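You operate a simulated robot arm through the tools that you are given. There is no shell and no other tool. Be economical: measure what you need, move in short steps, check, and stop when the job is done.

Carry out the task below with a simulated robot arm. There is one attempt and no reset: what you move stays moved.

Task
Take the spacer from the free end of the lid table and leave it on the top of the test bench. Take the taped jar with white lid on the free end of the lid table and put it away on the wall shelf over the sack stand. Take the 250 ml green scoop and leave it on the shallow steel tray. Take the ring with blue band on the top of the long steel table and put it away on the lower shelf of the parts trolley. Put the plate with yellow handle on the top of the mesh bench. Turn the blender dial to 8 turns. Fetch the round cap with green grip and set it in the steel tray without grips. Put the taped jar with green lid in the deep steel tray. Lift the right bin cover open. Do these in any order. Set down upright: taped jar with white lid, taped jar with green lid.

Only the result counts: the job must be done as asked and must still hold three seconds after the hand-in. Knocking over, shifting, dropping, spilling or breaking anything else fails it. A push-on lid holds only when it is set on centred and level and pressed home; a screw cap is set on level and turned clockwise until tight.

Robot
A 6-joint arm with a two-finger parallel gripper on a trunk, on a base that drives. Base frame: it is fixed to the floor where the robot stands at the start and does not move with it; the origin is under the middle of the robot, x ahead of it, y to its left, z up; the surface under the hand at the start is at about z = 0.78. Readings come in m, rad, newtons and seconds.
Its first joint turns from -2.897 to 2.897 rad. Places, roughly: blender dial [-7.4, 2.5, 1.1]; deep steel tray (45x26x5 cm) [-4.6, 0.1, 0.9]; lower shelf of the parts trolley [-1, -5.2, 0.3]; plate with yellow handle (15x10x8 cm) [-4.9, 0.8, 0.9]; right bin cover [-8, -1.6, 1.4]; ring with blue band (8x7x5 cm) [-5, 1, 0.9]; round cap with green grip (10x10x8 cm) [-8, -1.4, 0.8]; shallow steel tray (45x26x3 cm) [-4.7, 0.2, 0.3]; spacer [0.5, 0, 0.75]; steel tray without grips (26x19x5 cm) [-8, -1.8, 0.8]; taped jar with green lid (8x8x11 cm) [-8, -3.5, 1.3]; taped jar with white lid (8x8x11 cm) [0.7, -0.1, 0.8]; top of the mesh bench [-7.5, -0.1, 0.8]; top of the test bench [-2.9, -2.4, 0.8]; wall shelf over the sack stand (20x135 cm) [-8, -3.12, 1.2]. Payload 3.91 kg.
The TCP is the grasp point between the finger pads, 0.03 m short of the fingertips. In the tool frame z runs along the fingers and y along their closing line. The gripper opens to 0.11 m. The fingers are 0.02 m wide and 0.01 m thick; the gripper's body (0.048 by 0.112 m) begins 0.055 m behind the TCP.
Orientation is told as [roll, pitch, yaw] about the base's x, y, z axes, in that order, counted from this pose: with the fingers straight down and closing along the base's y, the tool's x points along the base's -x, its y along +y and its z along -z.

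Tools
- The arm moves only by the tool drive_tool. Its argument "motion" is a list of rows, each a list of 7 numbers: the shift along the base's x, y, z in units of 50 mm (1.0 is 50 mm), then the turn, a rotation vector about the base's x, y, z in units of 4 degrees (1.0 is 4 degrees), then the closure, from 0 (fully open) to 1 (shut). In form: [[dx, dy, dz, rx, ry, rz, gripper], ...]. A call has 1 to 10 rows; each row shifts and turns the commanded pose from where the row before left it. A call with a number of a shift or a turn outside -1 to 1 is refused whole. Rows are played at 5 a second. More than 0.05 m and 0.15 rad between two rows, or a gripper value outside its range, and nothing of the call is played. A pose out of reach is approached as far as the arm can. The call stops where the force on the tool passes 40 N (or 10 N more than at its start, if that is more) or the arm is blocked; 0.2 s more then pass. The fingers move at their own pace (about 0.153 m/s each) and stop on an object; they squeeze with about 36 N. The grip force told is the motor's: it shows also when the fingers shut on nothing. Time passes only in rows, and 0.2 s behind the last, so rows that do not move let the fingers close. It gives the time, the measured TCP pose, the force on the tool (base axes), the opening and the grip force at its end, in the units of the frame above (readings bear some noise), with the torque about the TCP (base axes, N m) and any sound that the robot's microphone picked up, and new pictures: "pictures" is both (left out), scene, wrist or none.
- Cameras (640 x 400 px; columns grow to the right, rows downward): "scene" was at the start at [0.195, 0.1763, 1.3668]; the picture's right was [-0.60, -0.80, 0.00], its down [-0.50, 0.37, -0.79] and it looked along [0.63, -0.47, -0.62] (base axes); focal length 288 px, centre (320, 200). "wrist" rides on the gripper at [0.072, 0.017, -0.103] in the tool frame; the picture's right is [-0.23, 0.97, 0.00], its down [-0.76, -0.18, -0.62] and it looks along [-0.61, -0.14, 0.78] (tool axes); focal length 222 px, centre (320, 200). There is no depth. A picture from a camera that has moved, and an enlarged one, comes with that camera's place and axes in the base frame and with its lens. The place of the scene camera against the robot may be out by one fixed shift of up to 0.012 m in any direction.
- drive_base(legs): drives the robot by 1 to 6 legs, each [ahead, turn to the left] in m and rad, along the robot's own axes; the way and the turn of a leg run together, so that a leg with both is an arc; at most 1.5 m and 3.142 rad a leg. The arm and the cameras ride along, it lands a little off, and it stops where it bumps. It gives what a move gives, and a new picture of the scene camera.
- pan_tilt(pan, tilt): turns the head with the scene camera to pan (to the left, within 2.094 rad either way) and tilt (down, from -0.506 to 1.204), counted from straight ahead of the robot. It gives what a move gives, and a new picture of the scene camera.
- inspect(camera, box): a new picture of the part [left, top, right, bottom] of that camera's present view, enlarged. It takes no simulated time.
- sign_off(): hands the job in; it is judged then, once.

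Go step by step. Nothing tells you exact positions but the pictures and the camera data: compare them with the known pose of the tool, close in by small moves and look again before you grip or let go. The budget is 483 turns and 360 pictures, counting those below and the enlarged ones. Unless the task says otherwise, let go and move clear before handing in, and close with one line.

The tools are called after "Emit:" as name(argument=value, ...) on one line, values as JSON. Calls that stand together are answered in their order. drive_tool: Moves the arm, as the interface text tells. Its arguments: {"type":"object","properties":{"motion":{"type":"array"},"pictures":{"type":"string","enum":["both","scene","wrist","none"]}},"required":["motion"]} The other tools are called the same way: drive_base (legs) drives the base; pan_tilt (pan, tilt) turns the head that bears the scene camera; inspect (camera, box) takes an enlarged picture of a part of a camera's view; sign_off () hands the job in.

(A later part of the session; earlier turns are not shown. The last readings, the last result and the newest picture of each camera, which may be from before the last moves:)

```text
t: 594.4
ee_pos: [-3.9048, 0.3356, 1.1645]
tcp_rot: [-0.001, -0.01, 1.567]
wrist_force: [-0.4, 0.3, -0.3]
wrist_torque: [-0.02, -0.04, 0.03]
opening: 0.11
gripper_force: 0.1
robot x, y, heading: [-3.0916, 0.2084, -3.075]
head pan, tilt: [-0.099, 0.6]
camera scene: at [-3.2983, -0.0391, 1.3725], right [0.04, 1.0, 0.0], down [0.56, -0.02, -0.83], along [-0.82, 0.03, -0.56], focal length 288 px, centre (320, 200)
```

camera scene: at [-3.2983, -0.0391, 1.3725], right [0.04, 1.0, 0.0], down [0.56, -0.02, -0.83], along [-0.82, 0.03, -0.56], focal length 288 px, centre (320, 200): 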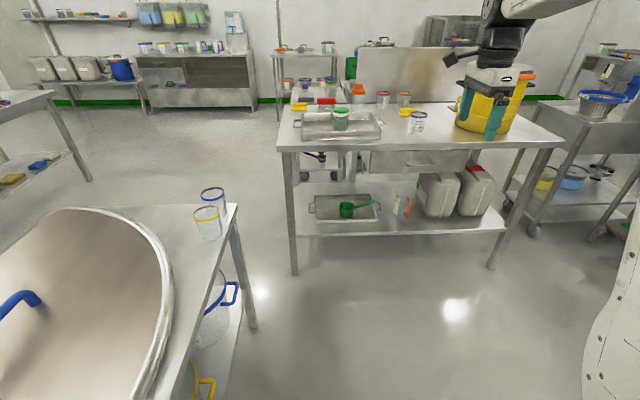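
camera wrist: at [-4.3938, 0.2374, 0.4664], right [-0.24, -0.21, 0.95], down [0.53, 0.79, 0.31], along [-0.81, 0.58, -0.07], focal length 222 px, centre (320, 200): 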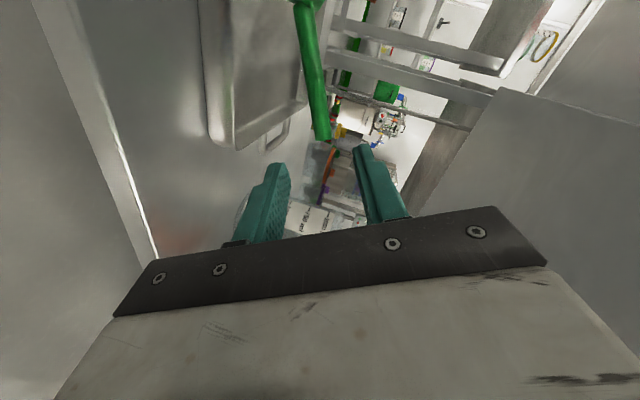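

The tool is vertical with closing along x. I'll reposition to (-4.08, 0.42) square to the table, south of the bucket.

Emit:
drive_base(legs=[[0, -0.39], [0.64, 0], [0, 0.33]])

Emit:
drive_base(legs=[[0.36, 0]])

```text
t: 600.2
ee_pos: [-4.5128, 0.5832, 1.1624]
tcp_rot: [0.0, -0.01, 1.519]
wrist_force: [0.0, -0.2, -0.2]
wrist_torque: [-0.02, 0.01, -0.02]
opening: 0.1099
gripper_force: 0.0
robot x, y, heading: [-3.7048, 0.4153, -3.129]
head pan, tilt: [-0.099, 0.6]
camera scene: at [-3.9245, 0.1789, 1.3725], right [0.08, 1.0, 0.0], down [0.56, -0.05, -0.83], along [-0.82, 0.07, -0.57], focal length 288 px, centre (320, 200)
```

scene: 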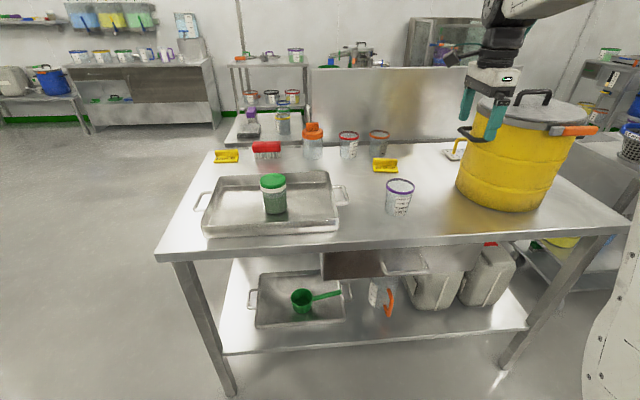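

```text
t: 602.5
ee_pos: [-4.8742, 0.5753, 1.1637]
tcp_rot: [0.001, -0.009, 1.52]
wrist_force: [-0.1, -0.1, -0.3]
wrist_torque: [0.0, 0.0, 0.0]
opening: 0.1099
gripper_force: 0.1
robot x, y, heading: [-4.0689, 0.4095, -3.122]
head pan, tilt: [-0.099, 0.6]
camera scene: at [-4.2836, 0.1718, 1.3725], right [0.08, 1.0, 0.0], down [0.56, -0.04, -0.82], along [-0.82, 0.07, -0.57], focal length 288 px, centre (320, 200)
```

scene: 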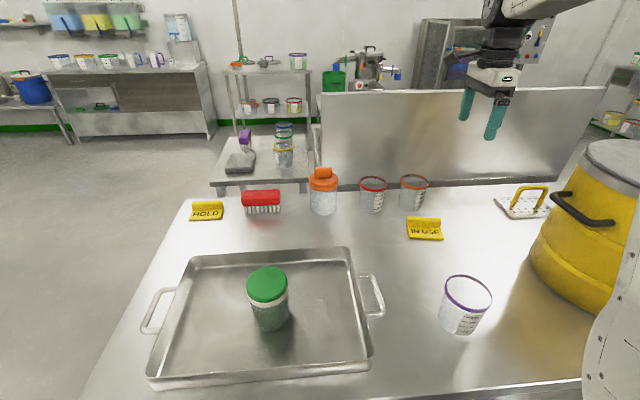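

The plate and its arched handle (running along y) are visible. I'll move over it and look with the wrist camera.

Emit:
drive_tool(motion=[[-0.2, 0.7, 0, 0, 0, 0, 0.3], [-0.2, 0.8, 0, 0, 0, 0, 0.3], [-0.2, 0.8, 0, 0, 0, 0, 0.3], [-0.2, 0.8, 0, 0, 0, 0, 0.3], [0, 0.8, 0, 0, 0, 0, 0.3], [0, 0, 0, 0, 0, 0, 0.3]])

```text
t: 604.0
ee_pos: [-4.9115, 0.7716, 1.1626]
tcp_rot: [-0.001, -0.01, 1.523]
wrist_force: [0.4, 1.2, 0.5]
wrist_torque: [0.0, 0.03, 0.01]
opening: 0.077
gripper_force: 0.2
robot x, y, heading: [-4.0652, 0.4067, -3.125]
head pan, tilt: [-0.099, 0.6]
camera scene: at [-4.2835, 0.1718, 1.3725], right [0.08, 1.0, 0.0], down [0.56, -0.05, -0.83], along [-0.82, 0.07, -0.57], focal length 288 px, centre (320, 200)
camera wrist: at [-4.9321, 0.6994, 1.2665], right [-0.96, 0.27, 0.0], down [0.21, 0.75, 0.63], along [0.17, 0.61, -0.78], focal length 222 px, centre (320, 200)
```

scene: 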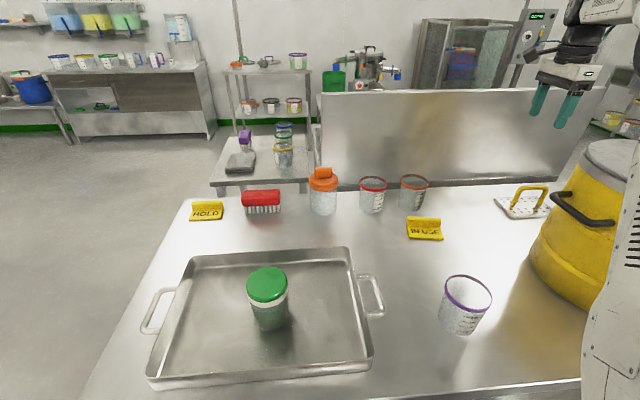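
wrist: 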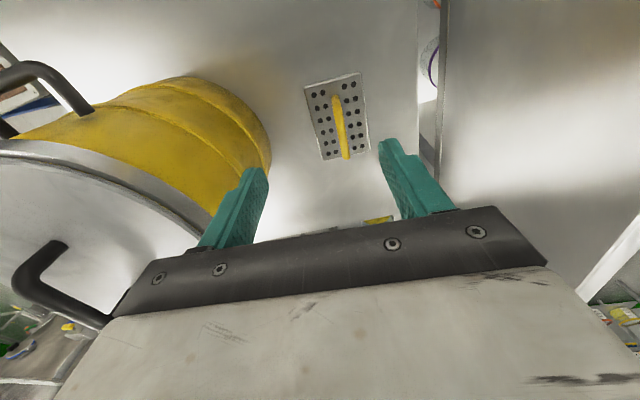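

The handle centre is at about (-4.93, 0.835), running along y. I'll move over it and descend partway.

Emit:
drive_tool(motion=[[-0.2, 0.6, 0, 0, 0, 0, 0.3], [-0.17, 0.66, 0, 0, 0, 0, 0.3], [0, 0, -0.9, 0, 0, 0, 0.3], [0, 0, -0.9, 0, 0, 0, 0.3], [0, 0, -0.8, 0, 0, 0, 0.3], [0, 0, 0, 0, 0, 0, 0.3]])

```text
t: 605.4
ee_pos: [-4.9322, 0.8304, 1.036]
tcp_rot: [0.0, -0.011, 1.521]
wrist_force: [1.3, -0.2, -0.1]
wrist_torque: [-0.02, 0.01, 0.01]
opening: 0.077
gripper_force: 0.0
robot x, y, heading: [-4.0645, 0.4065, -3.12]
head pan, tilt: [-0.099, 0.6]
camera scene: at [-4.2835, 0.1718, 1.3725], right [0.08, 1.0, 0.0], down [0.56, -0.05, -0.83], along [-0.82, 0.07, -0.56], focal length 288 px, centre (320, 200)
camera wrist: at [-4.9528, 0.7595, 1.1391], right [-0.96, 0.27, 0.0], down [0.21, 0.74, 0.63], along [0.17, 0.61, -0.78], focal length 222 px, centre (320, 200)
```

scene: 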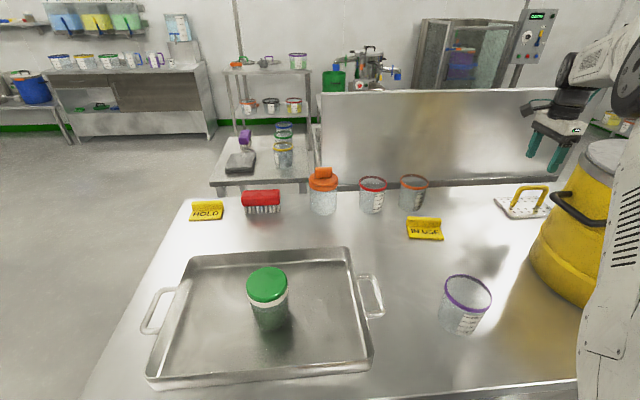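
wrist: 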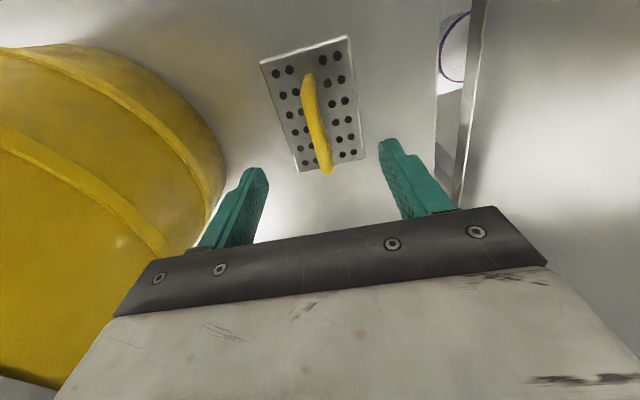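

Aligned. I'll descend onto the handle and close.

Emit:
drive_tool(motion=[[0, 0, -0.8, 0, 0, 0, 0.4], [0, 0, -0.8, 0, 0, 0, 0.4], [0, 0, -0.5, 0, 0, 0, 0.4], [0, 0, 0, 0, 0, 0, 0.4], [0, 0, 0, 0, 0, 0, 1], [0, 0, 0, 0, 0, 0, 1], [0, 0, 0, 0, 0, 0, 1]])

```text
t: 607.0
ee_pos: [-4.9343, 0.833, 0.9283]
tcp_rot: [-0.001, -0.01, 1.522]
wrist_force: [-0.7, 0.6, 0.3]
wrist_torque: [0.04, -0.04, 0.03]
opening: 0.0134
gripper_force: 36.2
robot x, y, heading: [-4.0654, 0.4115, -3.126]
head pan, tilt: [-0.099, 0.6]
camera scene: at [-4.2837, 0.1719, 1.3725], right [0.08, 1.0, 0.0], down [0.56, -0.05, -0.82], along [-0.82, 0.07, -0.57], focal length 288 px, centre (320, 200)
camera wrist: at [-4.9537, 0.7606, 1.0318], right [-0.96, 0.27, 0.0], down [0.21, 0.75, 0.63], along [0.17, 0.61, -0.78], focal length 222 px, centre (320, 200)
```

scene: 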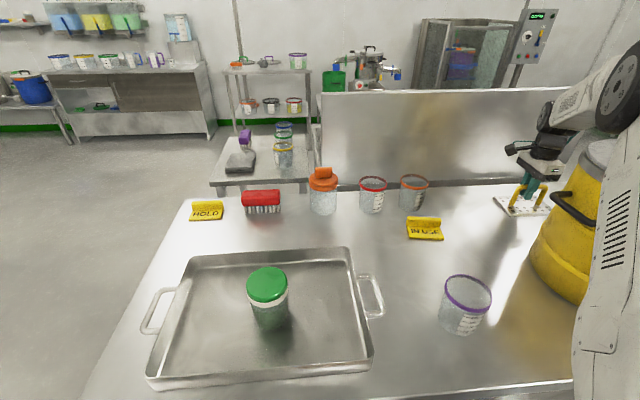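
wrist: 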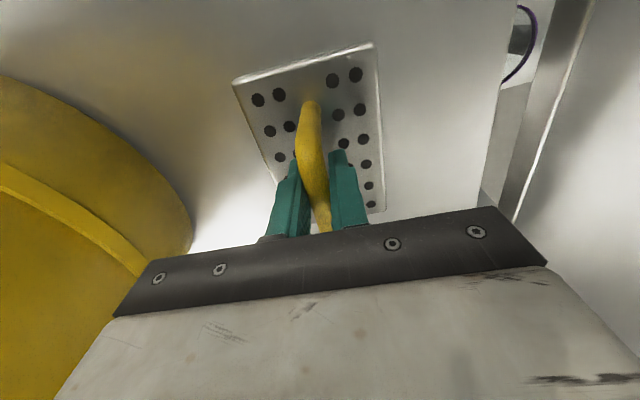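

Handle gripped. I'll lift straight up, then swing back south, away from the bucket.

Emit:
drive_tool(motion=[[0, 0, 0.6, 0, 0, 0, 1], [0, 0, 0.9, 0, 0, 0, 1], [0, 0, 0.9, 0, 0, 0, 1], [0, 0, 0.9, 0, 0, 0, 1], [0, 0, 0.9, 0, 0, 0, 1], [0, 0, 0.9, 0, 0, 0, 1], [0.1, -0.7, 0.3, 0, 0, 0, 1], [0.1, -0.8, 0.3, 0, 0, 0, 1], [0.1, -0.8, 0.3, 0, 0, 0, 1], [0.1, -0.8, 0, 0, 0, 0, 1]], pictures="none")

Emit:
drive_tool(motion=[[0.1, -0.8, 0.2, 0, 0, 0, 1], [0.2, -0.8, 0.2, 0, 0, 0, 1], [0.5, -0.8, 0, 0, 0, 0, 1], [0.8, -0.4, 0, 0, 0, 0, 1], [0.8, 0, 0, 0, 0, 0, 1], [0.8, 0, 0, 0, 0, 0, 1]])

```text
t: 609.1
ee_pos: [-4.9103, 0.6756, 1.2255]
tcp_rot: [-0.002, -0.009, 1.52]
wrist_force: [0.1, 0.8, -3.9]
wrist_torque: [-0.11, -0.01, 0.02]
opening: 0.0135
gripper_force: 35.9
robot x, y, heading: [-4.0672, 0.4114, -3.123]
head pan, tilt: [-0.099, 0.6]
```

```text
t: 610.5
ee_pos: [-4.7535, 0.5383, 1.2468]
tcp_rot: [-0.003, -0.011, 1.522]
wrist_force: [-0.5, 0.2, -4.8]
wrist_torque: [-0.07, -0.04, -0.05]
opening: 0.0132
gripper_force: 36.0
robot x, y, heading: [-4.0675, 0.408, -3.122]
head pan, tilt: [-0.099, 0.6]
camera scene: at [-4.2843, 0.1718, 1.3724], right [0.08, 1.0, 0.0], down [0.56, -0.04, -0.82], along [-0.82, 0.07, -0.57], focal length 288 px, centre (320, 200)
camera wrist: at [-4.7725, 0.467, 1.351], right [-0.96, 0.27, 0.0], down [0.21, 0.75, 0.63], along [0.17, 0.61, -0.78], focal length 222 px, centre (320, 200)
```

scene: 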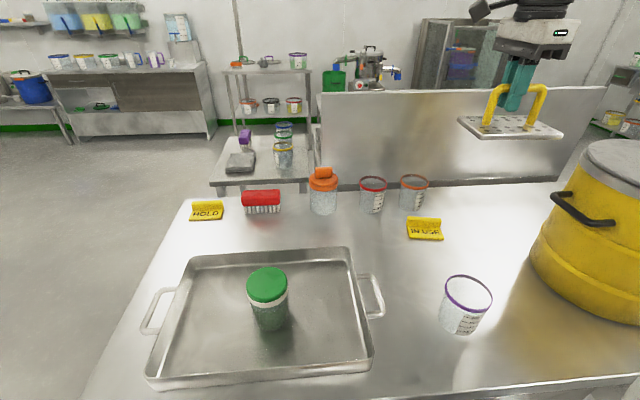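
wrist: 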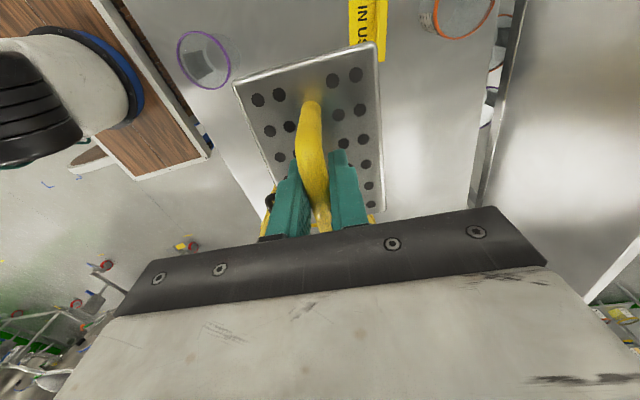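

The plate is held. I'll back out east and drive round to the mesh bench.

Emit:
drive_base(legs=[[-0.9, 0], [-0.9, 0], [0, 1.551], [0.97, 0], [0.97, 0], [0, -1.571]])

Emit:
drive_base(legs=[[1.4, 0], [1.35, 0], [1.35, 0], [0, -1.36], [0.7, 0]])

Emit:
pan_tilt(pan=1.0, tilt=0.4)

```text
t: 636.5
ee_pos: [-3.0169, -1.2958, 1.2482]
tcp_rot: [0.0, -0.011, 1.418]
wrist_force: [0.5, 0.5, -3.8]
wrist_torque: [-0.02, 0.03, 0.02]
opening: 0.0133
gripper_force: 35.6
robot x, y, heading: [-2.349, -1.4981, 3.058]
head pan, tilt: [-0.099, 0.6]
camera scene: at [-2.5889, -1.7107, 1.3725], right [0.18, 0.98, 0.0], down [0.56, -0.1, -0.82], along [-0.81, 0.15, -0.57], focal length 288 px, centre (320, 200)
```

scene: 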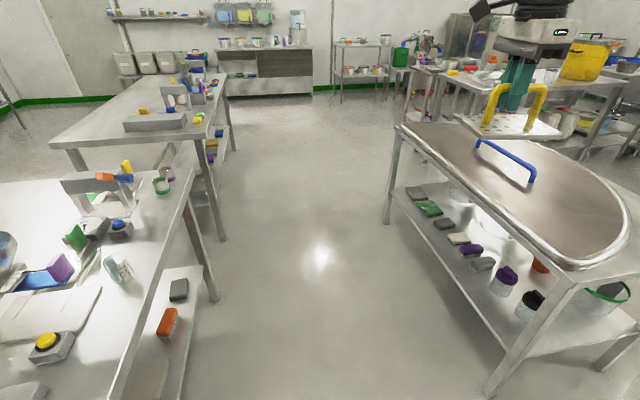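

```text
t: 663.0
ee_pos: [-6.4276, 0.2763, 1.2478]
tcp_rot: [-0.001, -0.013, 0.056]
wrist_force: [-0.1, 0.1, -3.6]
wrist_torque: [0.0, 0.03, 0.01]
opening: 0.0135
gripper_force: 36.3
robot x, y, heading: [-6.484, -0.4197, 1.694]
head pan, tilt: [-0.099, 0.6]
camera scene: at [-6.74, -0.2392, 1.3725], right [1.0, 0.02, 0.0], down [0.01, -0.56, -0.82], along [-0.02, 0.82, -0.57], focal length 288 px, centre (320, 200)
```

scene: 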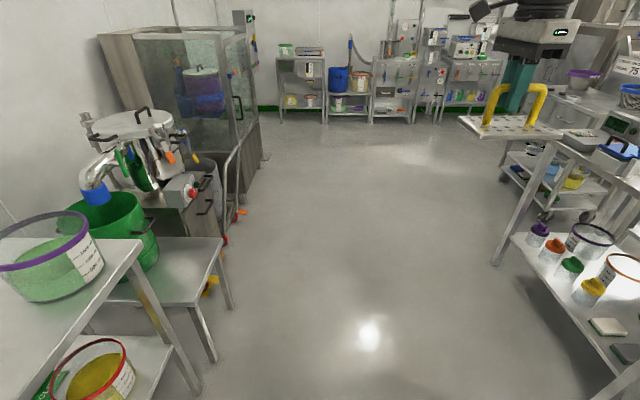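

```text
t: 664.3
ee_pos: [-6.427, 0.2751, 1.2484]
tcp_rot: [-0.002, -0.01, 0.056]
wrist_force: [0.1, 0.7, -3.7]
wrist_torque: [-0.04, 0.01, -0.03]
opening: 0.0132
gripper_force: 35.9
robot x, y, heading: [-6.4811, -0.4186, 1.695]
head pan, tilt: [1.0, 0.4]
camera scene: at [-6.8213, -0.2875, 1.3907], right [0.43, 0.9, 0.0], down [0.35, -0.17, -0.92], along [-0.83, 0.4, -0.39], focal length 288 px, centre (320, 200)
```

scene: 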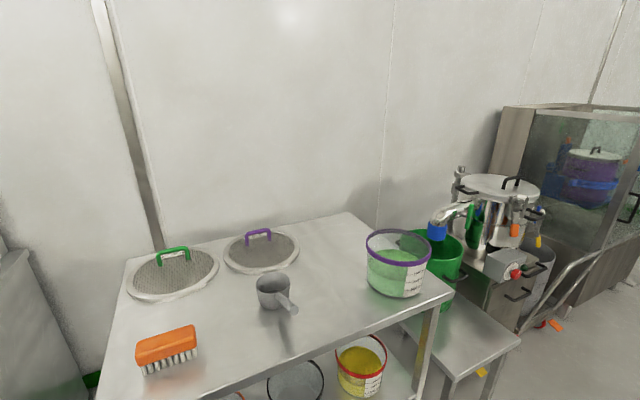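

I'm next to the mesh bench. There's a clear patch near (-7.62, 0.15), between the purple lid and the bowl. I'll raise a bit and turn to face it.

Emit:
drive_tool(motion=[[0, 0, 0.9, 0, 0, 0, 1], [0, 0, 0.9, 0, 0, 0, 1], [0, 0, 0.2, 0, 0, 0, 1]], pictures="none")

Emit:
drive_base(legs=[[0, 0.243], [0.557, 0], [0, 1.2]])

Emit:
pan_tilt(pan=0.0, tilt=0.6)

```text
t: 665.1
ee_pos: [-6.4258, 0.2742, 1.3476]
tcp_rot: [0.0, -0.01, 0.055]
wrist_force: [-0.4, 0.8, -2.9]
wrist_torque: [0.02, 0.04, 0.01]
opening: 0.0133
gripper_force: 36.5
robot x, y, heading: [-6.4872, -0.4184, 1.7]
head pan, tilt: [1.0, 0.4]
```

```text
t: 672.0
ee_pos: [-7.3609, 0.2702, 1.3472]
tcp_rot: [-0.002, -0.01, 1.463]
wrist_force: [0.0, 0.4, -3.2]
wrist_torque: [-0.05, 0.0, 0.02]
opening: 0.0135
gripper_force: 35.7
robot x, y, heading: [-6.6832, 0.1007, 3.103]
head pan, tilt: [1.0, 0.4]
camera scene: at [-6.8816, -0.2121, 1.3907], right [-0.82, 0.57, 0.0], down [0.22, 0.32, -0.92], along [-0.53, -0.76, -0.39], focal length 288 px, centre (320, 200)
```

scene: 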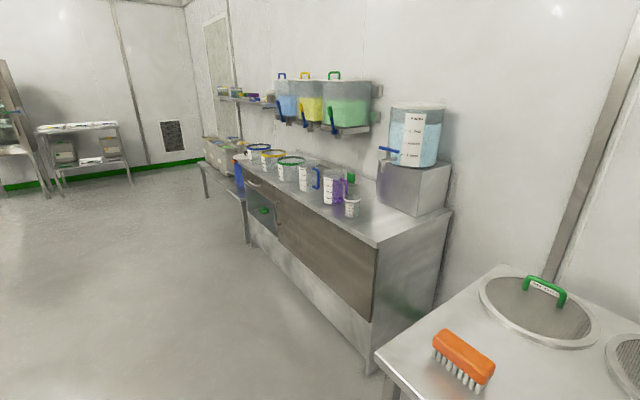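

```text
t: 673.3
ee_pos: [-7.3617, 0.2702, 1.3471]
tcp_rot: [-0.002, -0.012, 1.463]
wrist_force: [0.5, -0.2, -3.3]
wrist_torque: [-0.06, 0.01, 0.01]
opening: 0.0136
gripper_force: 36.3
robot x, y, heading: [-6.6847, 0.1026, 3.104]
head pan, tilt: [0.0, 0.6]
camera scene: at [-6.9169, -0.1328, 1.3725], right [0.04, 1.0, 0.0], down [0.56, -0.02, -0.83], along [-0.82, 0.03, -0.56], focal length 288 px, centre (320, 200)
```

scene: 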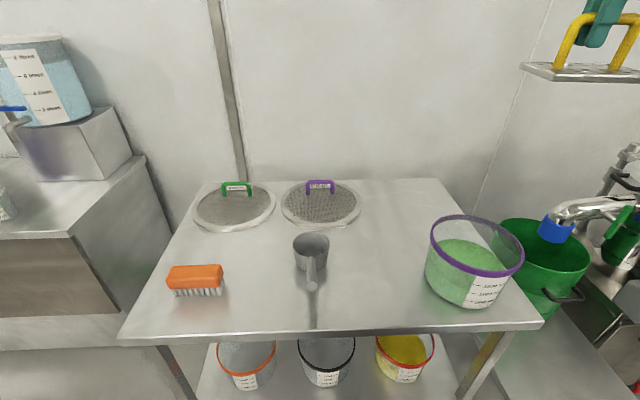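

The patch near (-7.64, 0.15) is clear. I'll edge forward and move over it.

Emit:
drive_base(legs=[[0.07, 0.03]])

Emit:
drive_tool(motion=[[-0.5, -0.4, -0.6, 0, 0, 0, 1], [-0.5, -0.5, -0.6, 0, 0, 0, 1], [-0.6, -0.5, -0.5, 0, 0, 0, 1], [-0.6, -0.5, -0.5, 0, 0, 0, 1], [-0.7, -0.4, -0.5, 0, 0, 0, 1], [-0.8, 0, -0.5, 0, 0, 0, 1], [-0.6, 0, -0.5, 0, 0, 0, 1], [0, 0, 0, 0, 0, 0, 1]])

```text
t: 674.3
ee_pos: [-7.435, 0.2507, 1.3467]
tcp_rot: [-0.002, -0.01, 1.493]
wrist_force: [0.2, 0.0, -3.6]
wrist_torque: [-0.06, -0.05, -0.02]
opening: 0.0131
gripper_force: 36.0
robot x, y, heading: [-6.7526, 0.1039, 3.136]
head pan, tilt: [0.0, 0.6]
camera scene: at [-6.9794, -0.138, 1.3725], right [0.01, 1.0, 0.0], down [0.57, 0.0, -0.82], along [-0.82, 0.01, -0.57], focal length 288 px, centre (320, 200)
```

scene: 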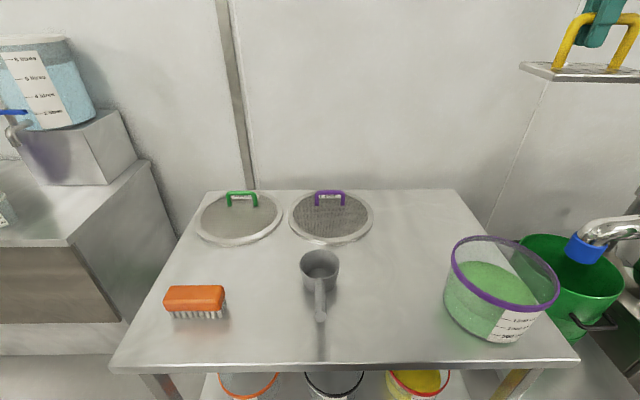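

```text
t: 676.1
ee_pos: [-7.6502, 0.1356, 1.1595]
tcp_rot: [-0.002, -0.011, 1.494]
wrist_force: [-0.5, 0.0, -4.0]
wrist_torque: [-0.04, 0.02, -0.01]
opening: 0.0133
gripper_force: 35.9
robot x, y, heading: [-6.7555, 0.1027, 3.135]
head pan, tilt: [0.0, 0.6]
camera scene: at [-6.9794, -0.138, 1.3725], right [0.01, 1.0, 0.0], down [0.57, 0.0, -0.82], along [-0.82, 0.01, -0.57], focal length 288 px, centre (320, 200)
camera wrist: at [-7.6732, 0.0649, 1.264], right [-0.95, 0.3, 0.0], down [0.23, 0.74, 0.63], along [0.19, 0.6, -0.78], focal length 222 px, centre (320, 200)
```

scene: 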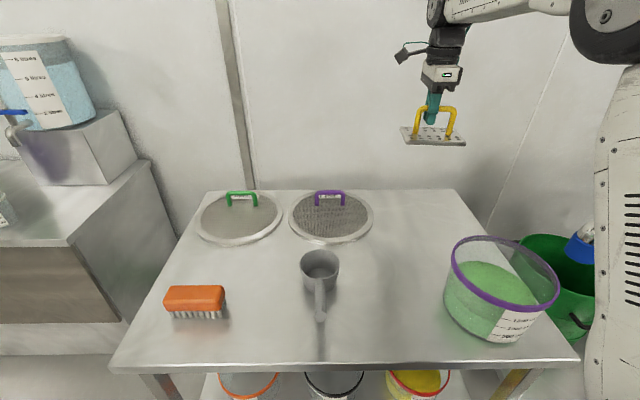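
wrist: 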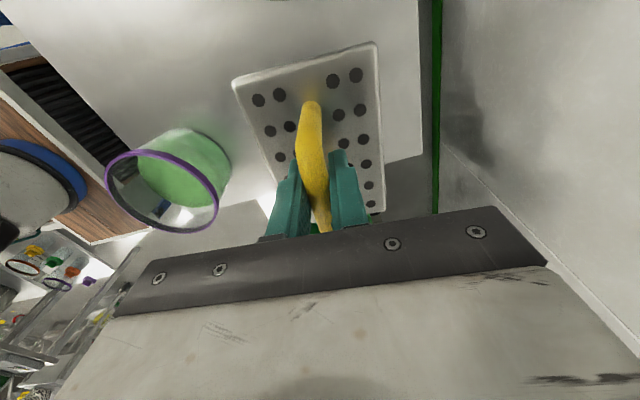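

The area below is free. I'll nudge +y a little and descend.

Emit:
drive_tool(motion=[[0, 0.3, -0.7, 0, 0, 0, 1], [0, 0, -0.9, 0, 0, 0, 1], [0, 0, -0.9, 0, 0, 0, 1], [0, 0, -0.9, 0, 0, 0, 1], [0, 0, -0.9, 0, 0, 0, 1], [0, 0, -0.5, 0, 0, 0, 1], [0, 0, 0, 0, 0, 0, 1]])

```text
t: 677.7
ee_pos: [-7.6501, 0.1525, 0.9185]
tcp_rot: [-0.001, -0.01, 1.494]
wrist_force: [-0.5, 0.5, -3.4]
wrist_torque: [-0.06, 0.02, -0.03]
opening: 0.0133
gripper_force: 36.0
robot x, y, heading: [-6.7545, 0.0997, 3.132]
head pan, tilt: [0.0, 0.6]
camera scene: at [-6.9794, -0.138, 1.3725], right [0.01, 1.0, 0.0], down [0.57, 0.0, -0.82], along [-0.82, 0.01, -0.57], focal length 288 px, centre (320, 200)
camera wrist: at [-7.672, 0.0818, 1.0229], right [-0.95, 0.3, 0.0], down [0.23, 0.74, 0.63], along [0.19, 0.6, -0.78], focal length 222 px, centre (320, 200)
```

scene: 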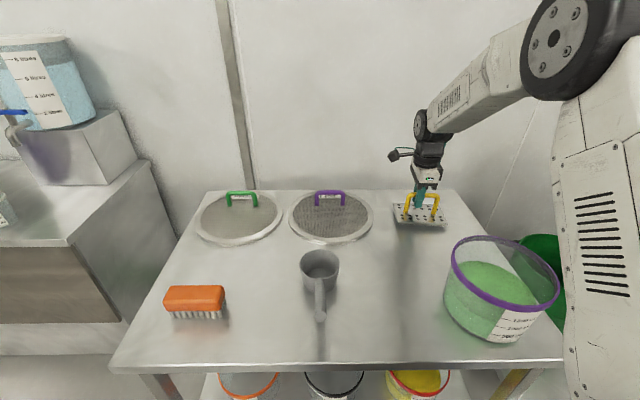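
wrist: 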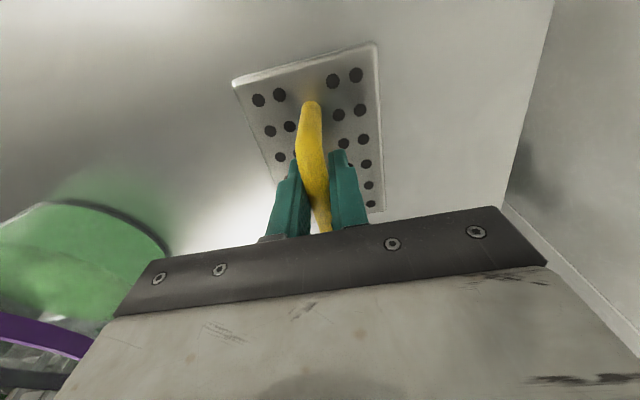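

Descending slowly to contact.

Emit:
drive_tool(motion=[[0, 0, -0.4, 0, 0, 0, 1], [0, 0, -0.2, 0, 0, 0, 1], [0, 0, -0.1, 0, 0, 0, 1], [0, 0, -0.1, 0, 0, 0, 1], [0, 0, -0.1, 0, 0, 0, 1], [0, 0, -0.1, 0, 0, 0, 1], [0, 0, -0.1, 0, 0, 0, 1], [0, 0, -0.1, 0, 0, 0, 1], [0, 0, -0.1, 0, 0, 0, 1]], pictures="wrist")

```text
t: 678.4
ee_pos: [-7.6533, 0.1512, 0.8954]
tcp_rot: [0.011, -0.011, 1.493]
wrist_force: [-1.1, 0.0, 9.1]
wrist_torque: [0.0, -0.02, -0.04]
opening: 0.0132
gripper_force: 36.0
robot x, y, heading: [-6.7562, 0.1048, 3.135]
head pan, tilt: [0.0, 0.6]
stopped in row 3: the force on the tool passed its limit at 44 N (the readings are from after the stop); the commanded pose is now the measured one
camera wrist: at [-7.674, 0.0811, 0.9992], right [-0.95, 0.3, 0.01], down [0.24, 0.74, 0.63], along [0.18, 0.6, -0.78], focal length 222 px, centre (320, 200)
```

wrist: 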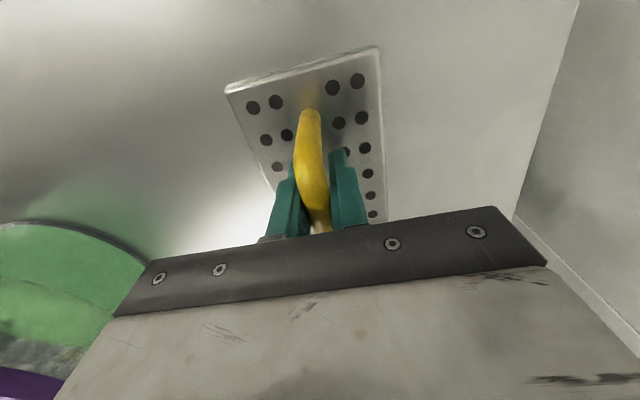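

Plate set down. I'll release and rise.

Emit:
drive_tool(motion=[[0, 0, 0, 0, 0, 0, 0.6], [0, 0, 0, 0, 0, 0, 0.6], [0, 0, 0.4, 0, 0, 0, 0.6], [0, 0, 0.9, 0, 0, 0, 0.6], [0, 0, 0.9, 0, 0, 0, 0.6], [0.3, 0, 0.9, 0, 0, 0, 0.6], [0.6, 0, 0.7, 0, 0, 0, 0.6], [0.6, 0, 0.7, 0, 0, 0, 0.6], [0.6, 0, 0.5, 0, 0, 0, 0.6]])

```text
t: 680.4
ee_pos: [-7.5469, 0.1498, 1.143]
tcp_rot: [0.007, -0.01, 1.493]
wrist_force: [0.0, -0.4, -1.1]
wrist_torque: [0.0, -0.05, -0.01]
opening: 0.0441
gripper_force: 0.1
robot x, y, heading: [-6.7534, 0.1039, 3.135]
head pan, tilt: [0.0, 0.6]
camera scene: at [-6.9799, -0.138, 1.3724], right [0.01, 1.0, 0.0], down [0.57, 0.0, -0.82], along [-0.82, 0.01, -0.57], focal length 288 px, centre (320, 200)
camera wrist: at [-7.5684, 0.0802, 1.2472], right [-0.95, 0.3, 0.01], down [0.24, 0.74, 0.63], along [0.18, 0.6, -0.78], focal length 222 px, centre (320, 200)
```

scene: 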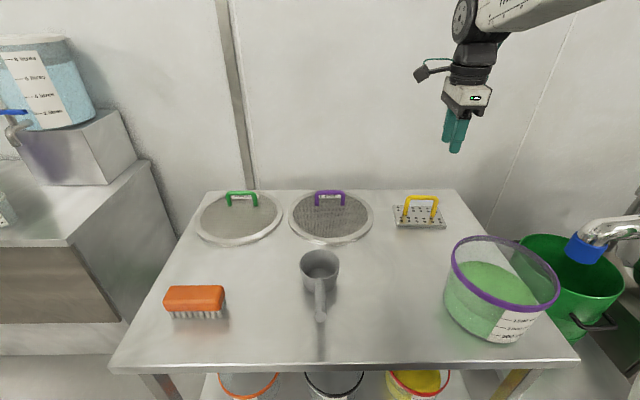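
wrist: 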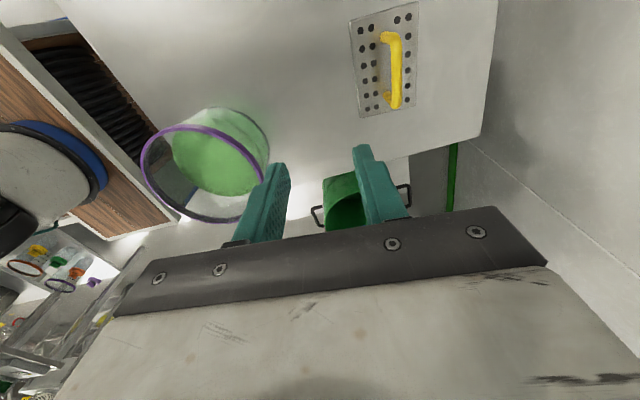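

The plate is on the mesh bench. Next is the blender dial: I'll back off and drive north along the aisle.

Emit:
drive_base(legs=[[-0.35, 0], [0, -1.565], [0.9, 0], [0.9, 0]])

Emit:
pan_tilt(pan=0.7, tilt=0.2)

```text
t: 695.1
ee_pos: [-6.3991, 2.6781, 1.1444]
tcp_rot: [0.01, -0.01, -0.057]
wrist_force: [0.1, 0.1, -0.5]
wrist_torque: [0.03, -0.02, 0.04]
opening: 0.0441
gripper_force: 0.1
robot x, y, heading: [-6.4308, 1.8845, 1.582]
head pan, tilt: [0.0, 0.6]
camera scene: at [-6.6734, 2.0929, 1.3725], right [1.0, 0.01, 0.0], down [0.01, -0.56, -0.82], along [-0.01, 0.82, -0.57], focal length 288 px, centre (320, 200)
```

scene: 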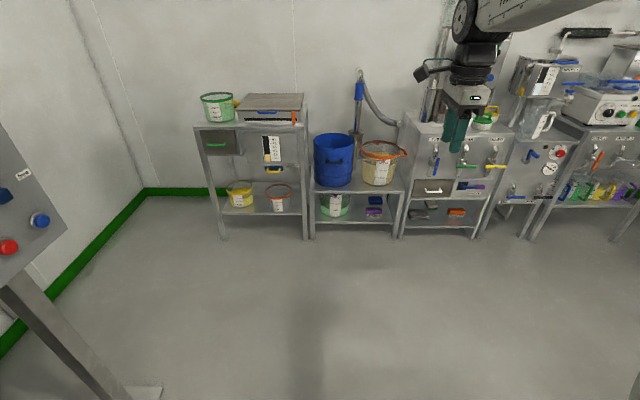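

```text
t: 696.1
ee_pos: [-6.398, 2.6775, 1.144]
tcp_rot: [0.008, -0.01, -0.058]
wrist_force: [0.5, -1.0, 0.3]
wrist_torque: [0.03, 0.0, 0.02]
opening: 0.044
gripper_force: 0.0
robot x, y, heading: [-6.4288, 1.8823, 1.577]
head pan, tilt: [0.7, 0.201]
camera scene: at [-6.7331, 2.0751, 1.4092], right [0.76, 0.65, 0.0], down [0.13, -0.15, -0.98], along [-0.64, 0.74, -0.2], focal length 288 px, centre (320, 200)
```

scene: 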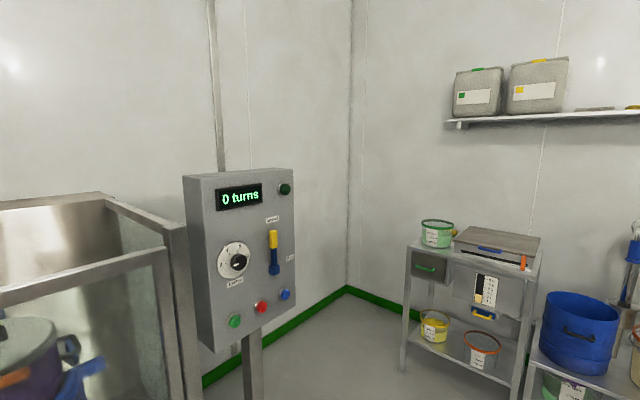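

Emit:
inspect(camera="scene", box=[180, 165, 310, 345])

```text
2.22 times, centred on (245, 255) of scene
camera zoom: at [-6.7331, 2.0751, 1.4092], right [0.76, 0.65, 0.0], down [0.13, -0.15, -0.98], along [-0.64, 0.74, -0.2], focal length 640 px, centre (487, 78)
```

zoom: 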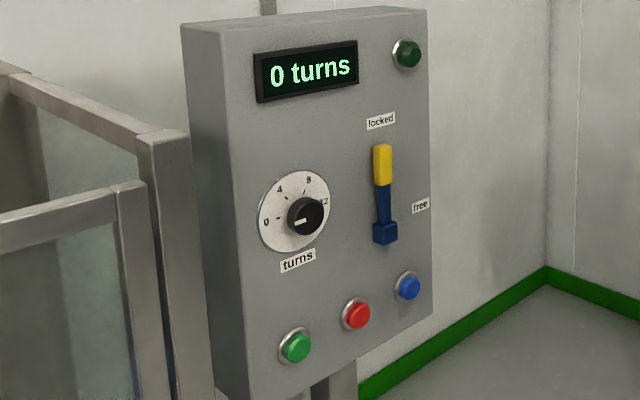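

The dial reads 0 and has a scale of 0-4-8-12, with 8 at about 120° clockwise. I'll turn the base toward it, then swing the tool horizontal, facing the panel.

Emit:
drive_base(legs=[[0, 1.04]])

Emit:
drive_tool(motion=[[0, 0, 0, 1, 0.35, 0.827, 0.4], [0, 0, 0, 1, 0.35, 0.827, 0.4], [0, 0, 0, 1, 0.35, 0.827, 0.4], [0, 0, 0, 1, 0.35, 0.827, 0.4], [0, 0, 0, 1, 0.35, 0.827, 0.4], [0, 0, 0, 1, 0.35, 0.827, 0.4], [0, 0, 0, 1, 0.35, 0.827, 0.4], [0, 0, 0, 1, 0.35, 0.827, 0.4], [0, 0, 0, 1, 0.35, 0.827, 0.4], [0, 0, 0, 1, 0.35, 0.827, 0.4]], pictures="none")

Emit:
drive_tool(motion=[[0, 0, 0, 1, 0.35, 0.827, 0.4], [0, 0, 0, 1, 0.35, 0.827, 0.4], [0, 0, 0, 1, 0.35, 0.827, 0.4], [0, 0, 0, 1, 0.35, 0.827, 0.4], [0, 0, 0, 1, 0.35, 0.827, 0.4], [0, 0, 0, 1, 0.35, 0.827, 0.4], [0, 0, 0, 1, 0.35, 0.827, 0.4], [0, 0, 0, 1, 0.35, 0.827, 0.4], [0, 0, 0, 1, 0.35, 0.827, 0.4], [0, 0, 0, 1, 0.35, 0.827, 0.4]], pictures="none")

Emit:
drive_tool(motion=[[0, 0, 0, 1, 0.35, 0.827, 0.4], [0, 0, 0, 1, 0.35, 0.827, 0.4], [0, 0, 0, 1, 0.35, 0.827, 0.4], [0, 0, 0, 0.7, 0.24, 0.58, 0.4], [0, 0, 0, 0, 0, 0, 0.4]])

```text
t: 699.2
ee_pos: [-7.1005, 2.3121, 1.144]
tcp_rot: [0.01, -0.01, 0.986]
wrist_force: [0.2, 0.1, 0.3]
wrist_torque: [-0.02, 0.01, 0.02]
opening: 0.0441
gripper_force: 0.0
robot x, y, heading: [-6.4285, 1.8866, 2.631]
head pan, tilt: [0.7, 0.201]
camera scene: at [-6.7566, 1.7195, 1.4093], right [-0.18, 0.98, 0.0], down [0.2, 0.04, -0.98], along [-0.96, -0.18, -0.2], focal length 288 px, centre (320, 200)
```

scene: 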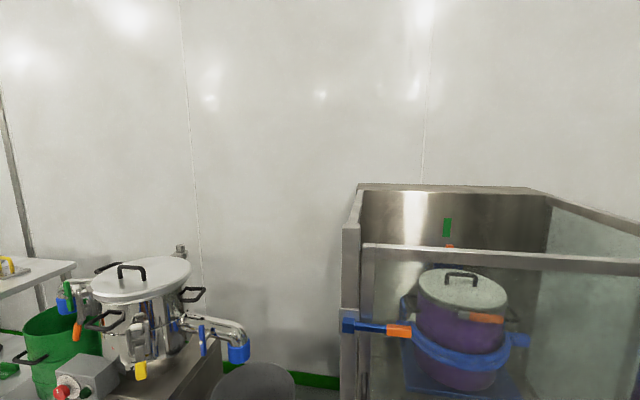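

```text
t: 701.4
ee_pos: [-7.0998, 2.3112, 1.1439]
tcp_rot: [0.49, -0.584, 1.441]
wrist_force: [-0.1, -0.6, -0.4]
wrist_torque: [0.01, 0.01, 0.02]
opening: 0.0661
gripper_force: 0.2
robot x, y, heading: [-6.432, 1.8834, 2.63]
head pan, tilt: [0.7, 0.201]
```

```text
t: 703.6
ee_pos: [-7.1206, 2.2666, 1.1773]
tcp_rot: [0.799, -1.252, 1.74]
wrist_force: [-0.5, -0.2, 0.8]
wrist_torque: [0.01, 0.02, -0.01]
opening: 0.066
gripper_force: 0.0
out of reach, approached as far as the arm can: row 8, 9, 10
robot x, y, heading: [-6.4314, 1.8879, 2.626]
head pan, tilt: [0.7, 0.201]
```

```text
t: 704.8
ee_pos: [-7.1306, 2.2362, 1.1997]
tcp_rot: [0.708, -1.432, 1.941]
wrist_force: [0.2, -0.2, -0.4]
wrist_torque: [-0.01, 0.04, 0.02]
opening: 0.0656
gripper_force: 0.1
out of reach, approached as far as the arm can: row 1, 2, 3, 4
robot x, y, heading: [-6.4297, 1.8853, 2.63]
head pan, tilt: [0.7, 0.201]
camera scene: at [-6.7566, 1.7194, 1.4093], right [-0.18, 0.98, 0.0], down [0.2, 0.04, -0.98], along [-0.96, -0.18, -0.2], focal length 288 px, centre (320, 200)
camera wrist: at [-7.0438, 2.1663, 1.1414], right [-0.47, -0.82, 0.31], down [0.59, -0.04, 0.8], along [-0.65, 0.57, 0.51], focal length 222 px, centre (320, 200)
```

scene: 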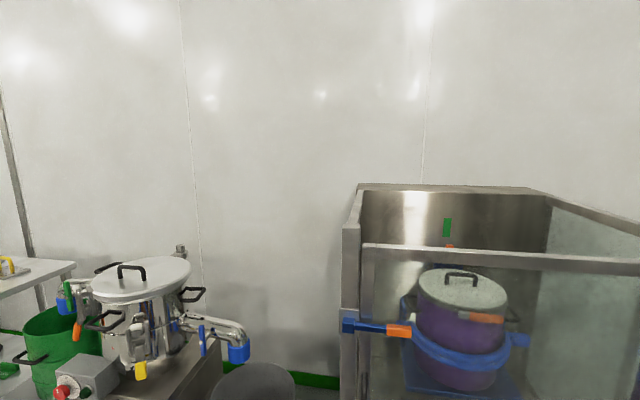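
wrist: 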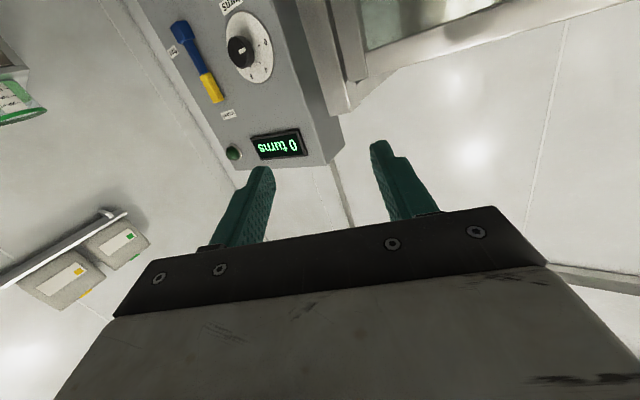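

Triangulating both cameras, the panel faces +x at x of about -7.34, with the dial at y of about 2.43, z of about 1.11. I'll reposition straight in front of it.

Emit:
drive_base(legs=[[0, -1.2], [0.36, 0], [0, 1.71]])

Emit:
pan_tilt(pan=-0.3, tilt=0.3)

```text
t: 714.2
ee_pos: [-7.165, 2.1937, 1.1996]
tcp_rot: [0.708, -1.431, 2.472]
wrist_force: [0.8, -1.2, 0.6]
wrist_torque: [0.0, 0.01, -0.03]
opening: 0.0658
gripper_force: 0.1
robot x, y, heading: [-6.3831, 2.2441, -3.124]
head pan, tilt: [0.7, 0.201]
camera scene: at [-6.5833, 1.9395, 1.4093], right [-0.66, 0.75, 0.0], down [0.15, 0.13, -0.98], along [-0.74, -0.64, -0.2], focal length 288 px, centre (320, 200)
```

scene: 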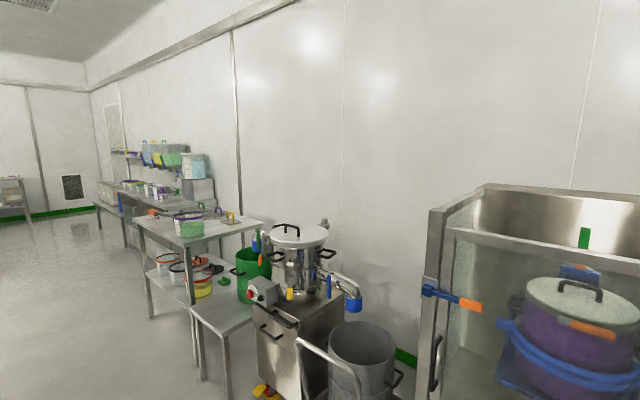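

```text
t: 715.5
ee_pos: [-7.1637, 2.1941, 1.1998]
tcp_rot: [0.709, -1.432, 2.473]
wrist_force: [-0.5, 0.4, 0.3]
wrist_torque: [0.03, 0.0, 0.04]
opening: 0.066
gripper_force: 0.0
robot x, y, heading: [-6.3857, 2.2481, -3.124]
head pan, tilt: [-0.3, 0.3]
camera scene: at [-6.6029, 2.0268, 1.4], right [0.28, 0.96, 0.0], down [0.28, -0.08, -0.96], along [-0.92, 0.27, -0.3], focal length 288 px, centre (320, 200)
```

scene: 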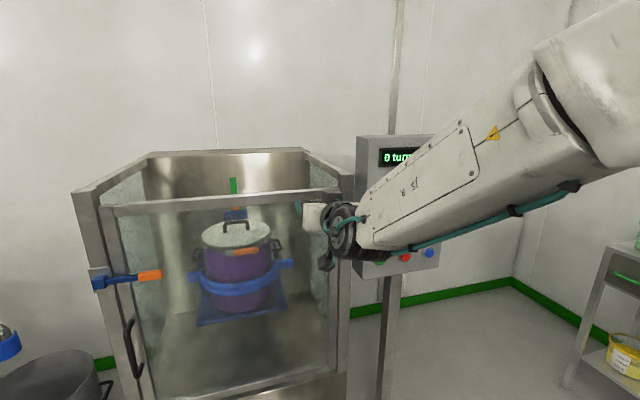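

The tool already points nearly straight at the panel. I'll slide it in front of the dial with a gap and level it.

Emit:
drive_tool(motion=[[0, 0.8, -0.3, 0, 0, 0, 0.4], [0, 0.8, -0.3, 0, 0, 0, 0.4], [0, 0.8, -0.3, 0, 0, 0, 0.4], [0, 0.8, -0.3, 0, 0, 0, 0.4], [0, 0.8, -0.3, 0, 0, 0, 0.4], [0, 0.7, -0.3, 0, 0, 0, 0.4], [0, 0, 0, 0, 0, 0, 0.4]])

```text
t: 717.1
ee_pos: [-7.1282, 2.2071, 1.1681]
tcp_rot: [0.597, -1.434, 2.564]
wrist_force: [-0.4, 0.5, -0.1]
wrist_torque: [-0.02, 0.01, 0.01]
opening: 0.0662
gripper_force: 0.1
out of reach, approached as far as the arm can: row 1, 2, 3, 4, 5, 6
robot x, y, heading: [-6.3847, 2.2463, -3.121]
head pan, tilt: [-0.3, 0.3]
camera scene: at [-6.6029, 2.0268, 1.4], right [0.28, 0.96, 0.0], down [0.28, -0.08, -0.96], along [-0.92, 0.27, -0.3], focal length 288 px, centre (320, 200)
camera wrist: at [-7.0174, 2.189, 1.1107], right [-0.01, -0.95, 0.3], down [0.53, 0.25, 0.81], along [-0.85, 0.17, 0.5], focal length 222 px, centre (320, 200)
```

scene: 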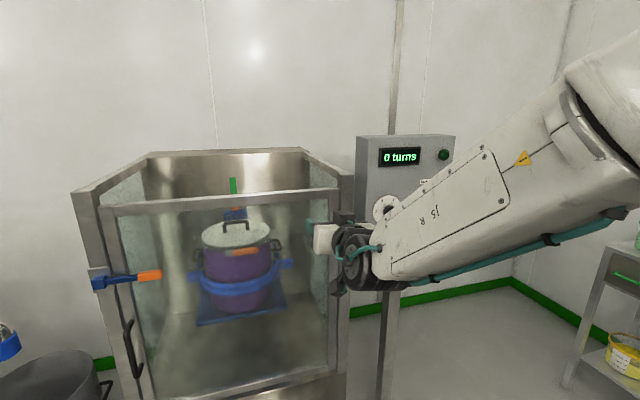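
wrist: 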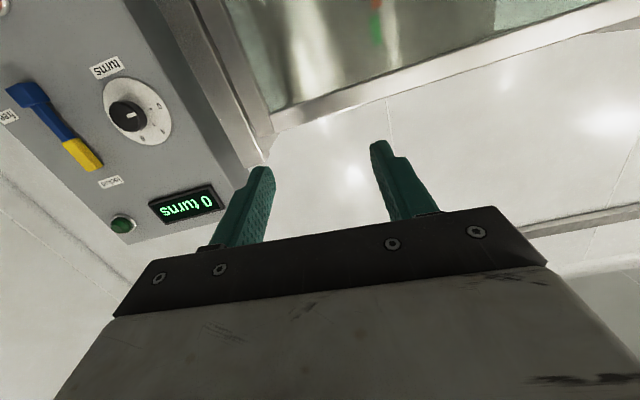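

The wrist can't hold level this close in. I'll back up 0.2 m and extend to the same spot.

Emit:
drive_base(legs=[[-0.2, 0]])

Emit:
drive_tool(motion=[[-0.5, 0.5, 0, 0, 0, 0, 0.4], [-0.6, 0.5, 0, 0, 0, 0, 0.4], [-0.6, 0.6, -0.2, 0, 0, 0, 0.4], [-0.6, 0.6, -0.2, 0, 0, 0, 0.4], [-0.6, 0.6, -0.2, 0, 0, 0, 0.4], [-0.6, 0.6, -0.2, 0, 0, 0, 0.4], [0, 0, 0, 0, 0, 0, 0.4]])

```text
t: 718.7
ee_pos: [-6.9253, 2.2138, 1.1686]
tcp_rot: [0.597, -1.435, 2.558]
wrist_force: [-0.2, -0.6, -0.3]
wrist_torque: [-0.04, 0.03, 0.0]
opening: 0.0659
gripper_force: 0.0
robot x, y, heading: [-6.1821, 2.2435, -3.126]
head pan, tilt: [-0.3, 0.3]
camera scene: at [-6.4002, 2.031, 1.4], right [0.28, 0.96, 0.0], down [0.28, -0.08, -0.96], along [-0.92, 0.27, -0.3], focal length 288 px, centre (320, 200)
```

scene: 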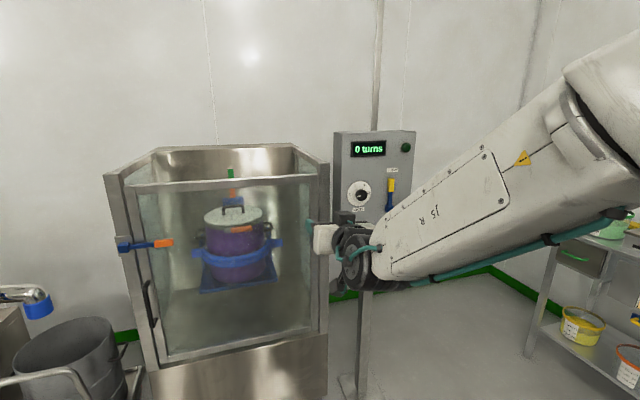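

```text
t: 720.3
ee_pos: [-7.0805, 2.209, 1.1622]
tcp_rot: [0.602, -1.428, 2.521]
wrist_force: [-0.3, 0.7, -0.5]
wrist_torque: [0.03, 0.02, -0.02]
opening: 0.0662
gripper_force: 0.0
out of reach, approached as far as the arm can: row 1, 2, 3, 4, 5, 6
robot x, y, heading: [-6.1804, 2.2478, -3.127]
head pan, tilt: [-0.3, 0.3]
camera scene: at [-6.4002, 2.031, 1.4], right [0.28, 0.96, 0.0], down [0.28, -0.08, -0.96], along [-0.92, 0.27, -0.3], focal length 288 px, centre (320, 200)
camera wrist: at [-6.9697, 2.1864, 1.1048], right [-0.05, -0.95, 0.3], down [0.53, 0.23, 0.81], along [-0.84, 0.2, 0.5], focal length 222 px, centre (320, 200)
```

scene: 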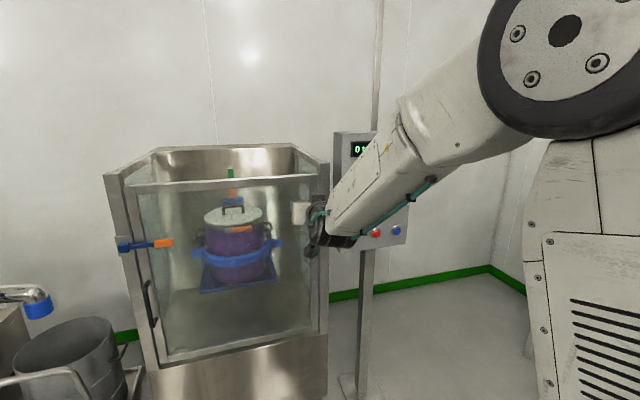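
wrist: 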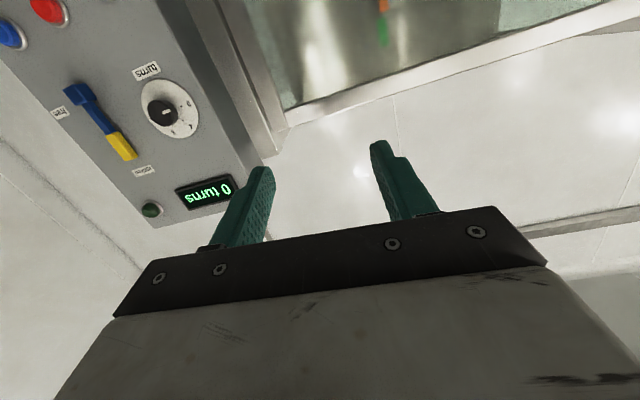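

In this wrist pose the tool can only lean to the right of the arm, so the base should stand north of the dial. I'll retract a bit and shift the base there.

Emit:
drive_tool(motion=[[0.9, -0.5, 0, 0, 0, 0, 0.4], [0.9, -0.5, 0, 0, 0, 0, 0.4], [0.9, -0.5, 0, 0, 0, 0, 0.4], [0.5, -0.5, 0, 0, 0, 0, 0.4], [0, 0, 0, 0, 0, 0, 0.4]], pictures="none")

Emit:
drive_base(legs=[[0, -1.386], [0.4, 0], [0, 1.37]])

```text
refused: row 1 steps farther than a row can; nothing moved
```

```text
t: 729.8
ee_pos: [-7.1437, 2.659, 1.1619]
tcp_rot: [0.601, -1.429, 2.472]
wrist_force: [-0.5, -0.9, 0.4]
wrist_torque: [-0.02, 0.01, 0.01]
opening: 0.0661
gripper_force: 0.1
robot x, y, heading: [-6.2391, 2.6534, 3.104]
head pan, tilt: [-0.3, 0.3]
camera scene: at [-6.4729, 2.4463, 1.4], right [0.33, 0.94, 0.0], down [0.28, -0.1, -0.96], along [-0.9, 0.32, -0.3], focal length 288 px, centre (320, 200)
```

scene: 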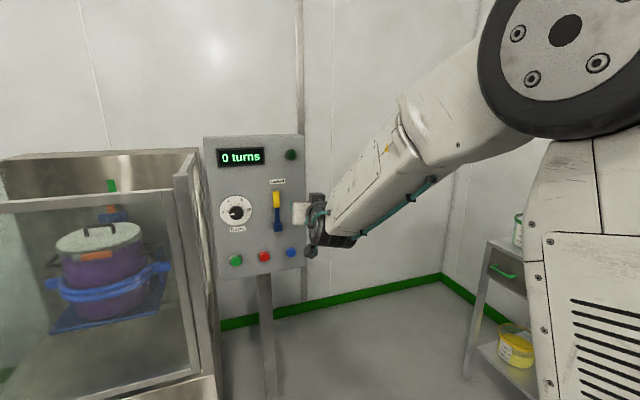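

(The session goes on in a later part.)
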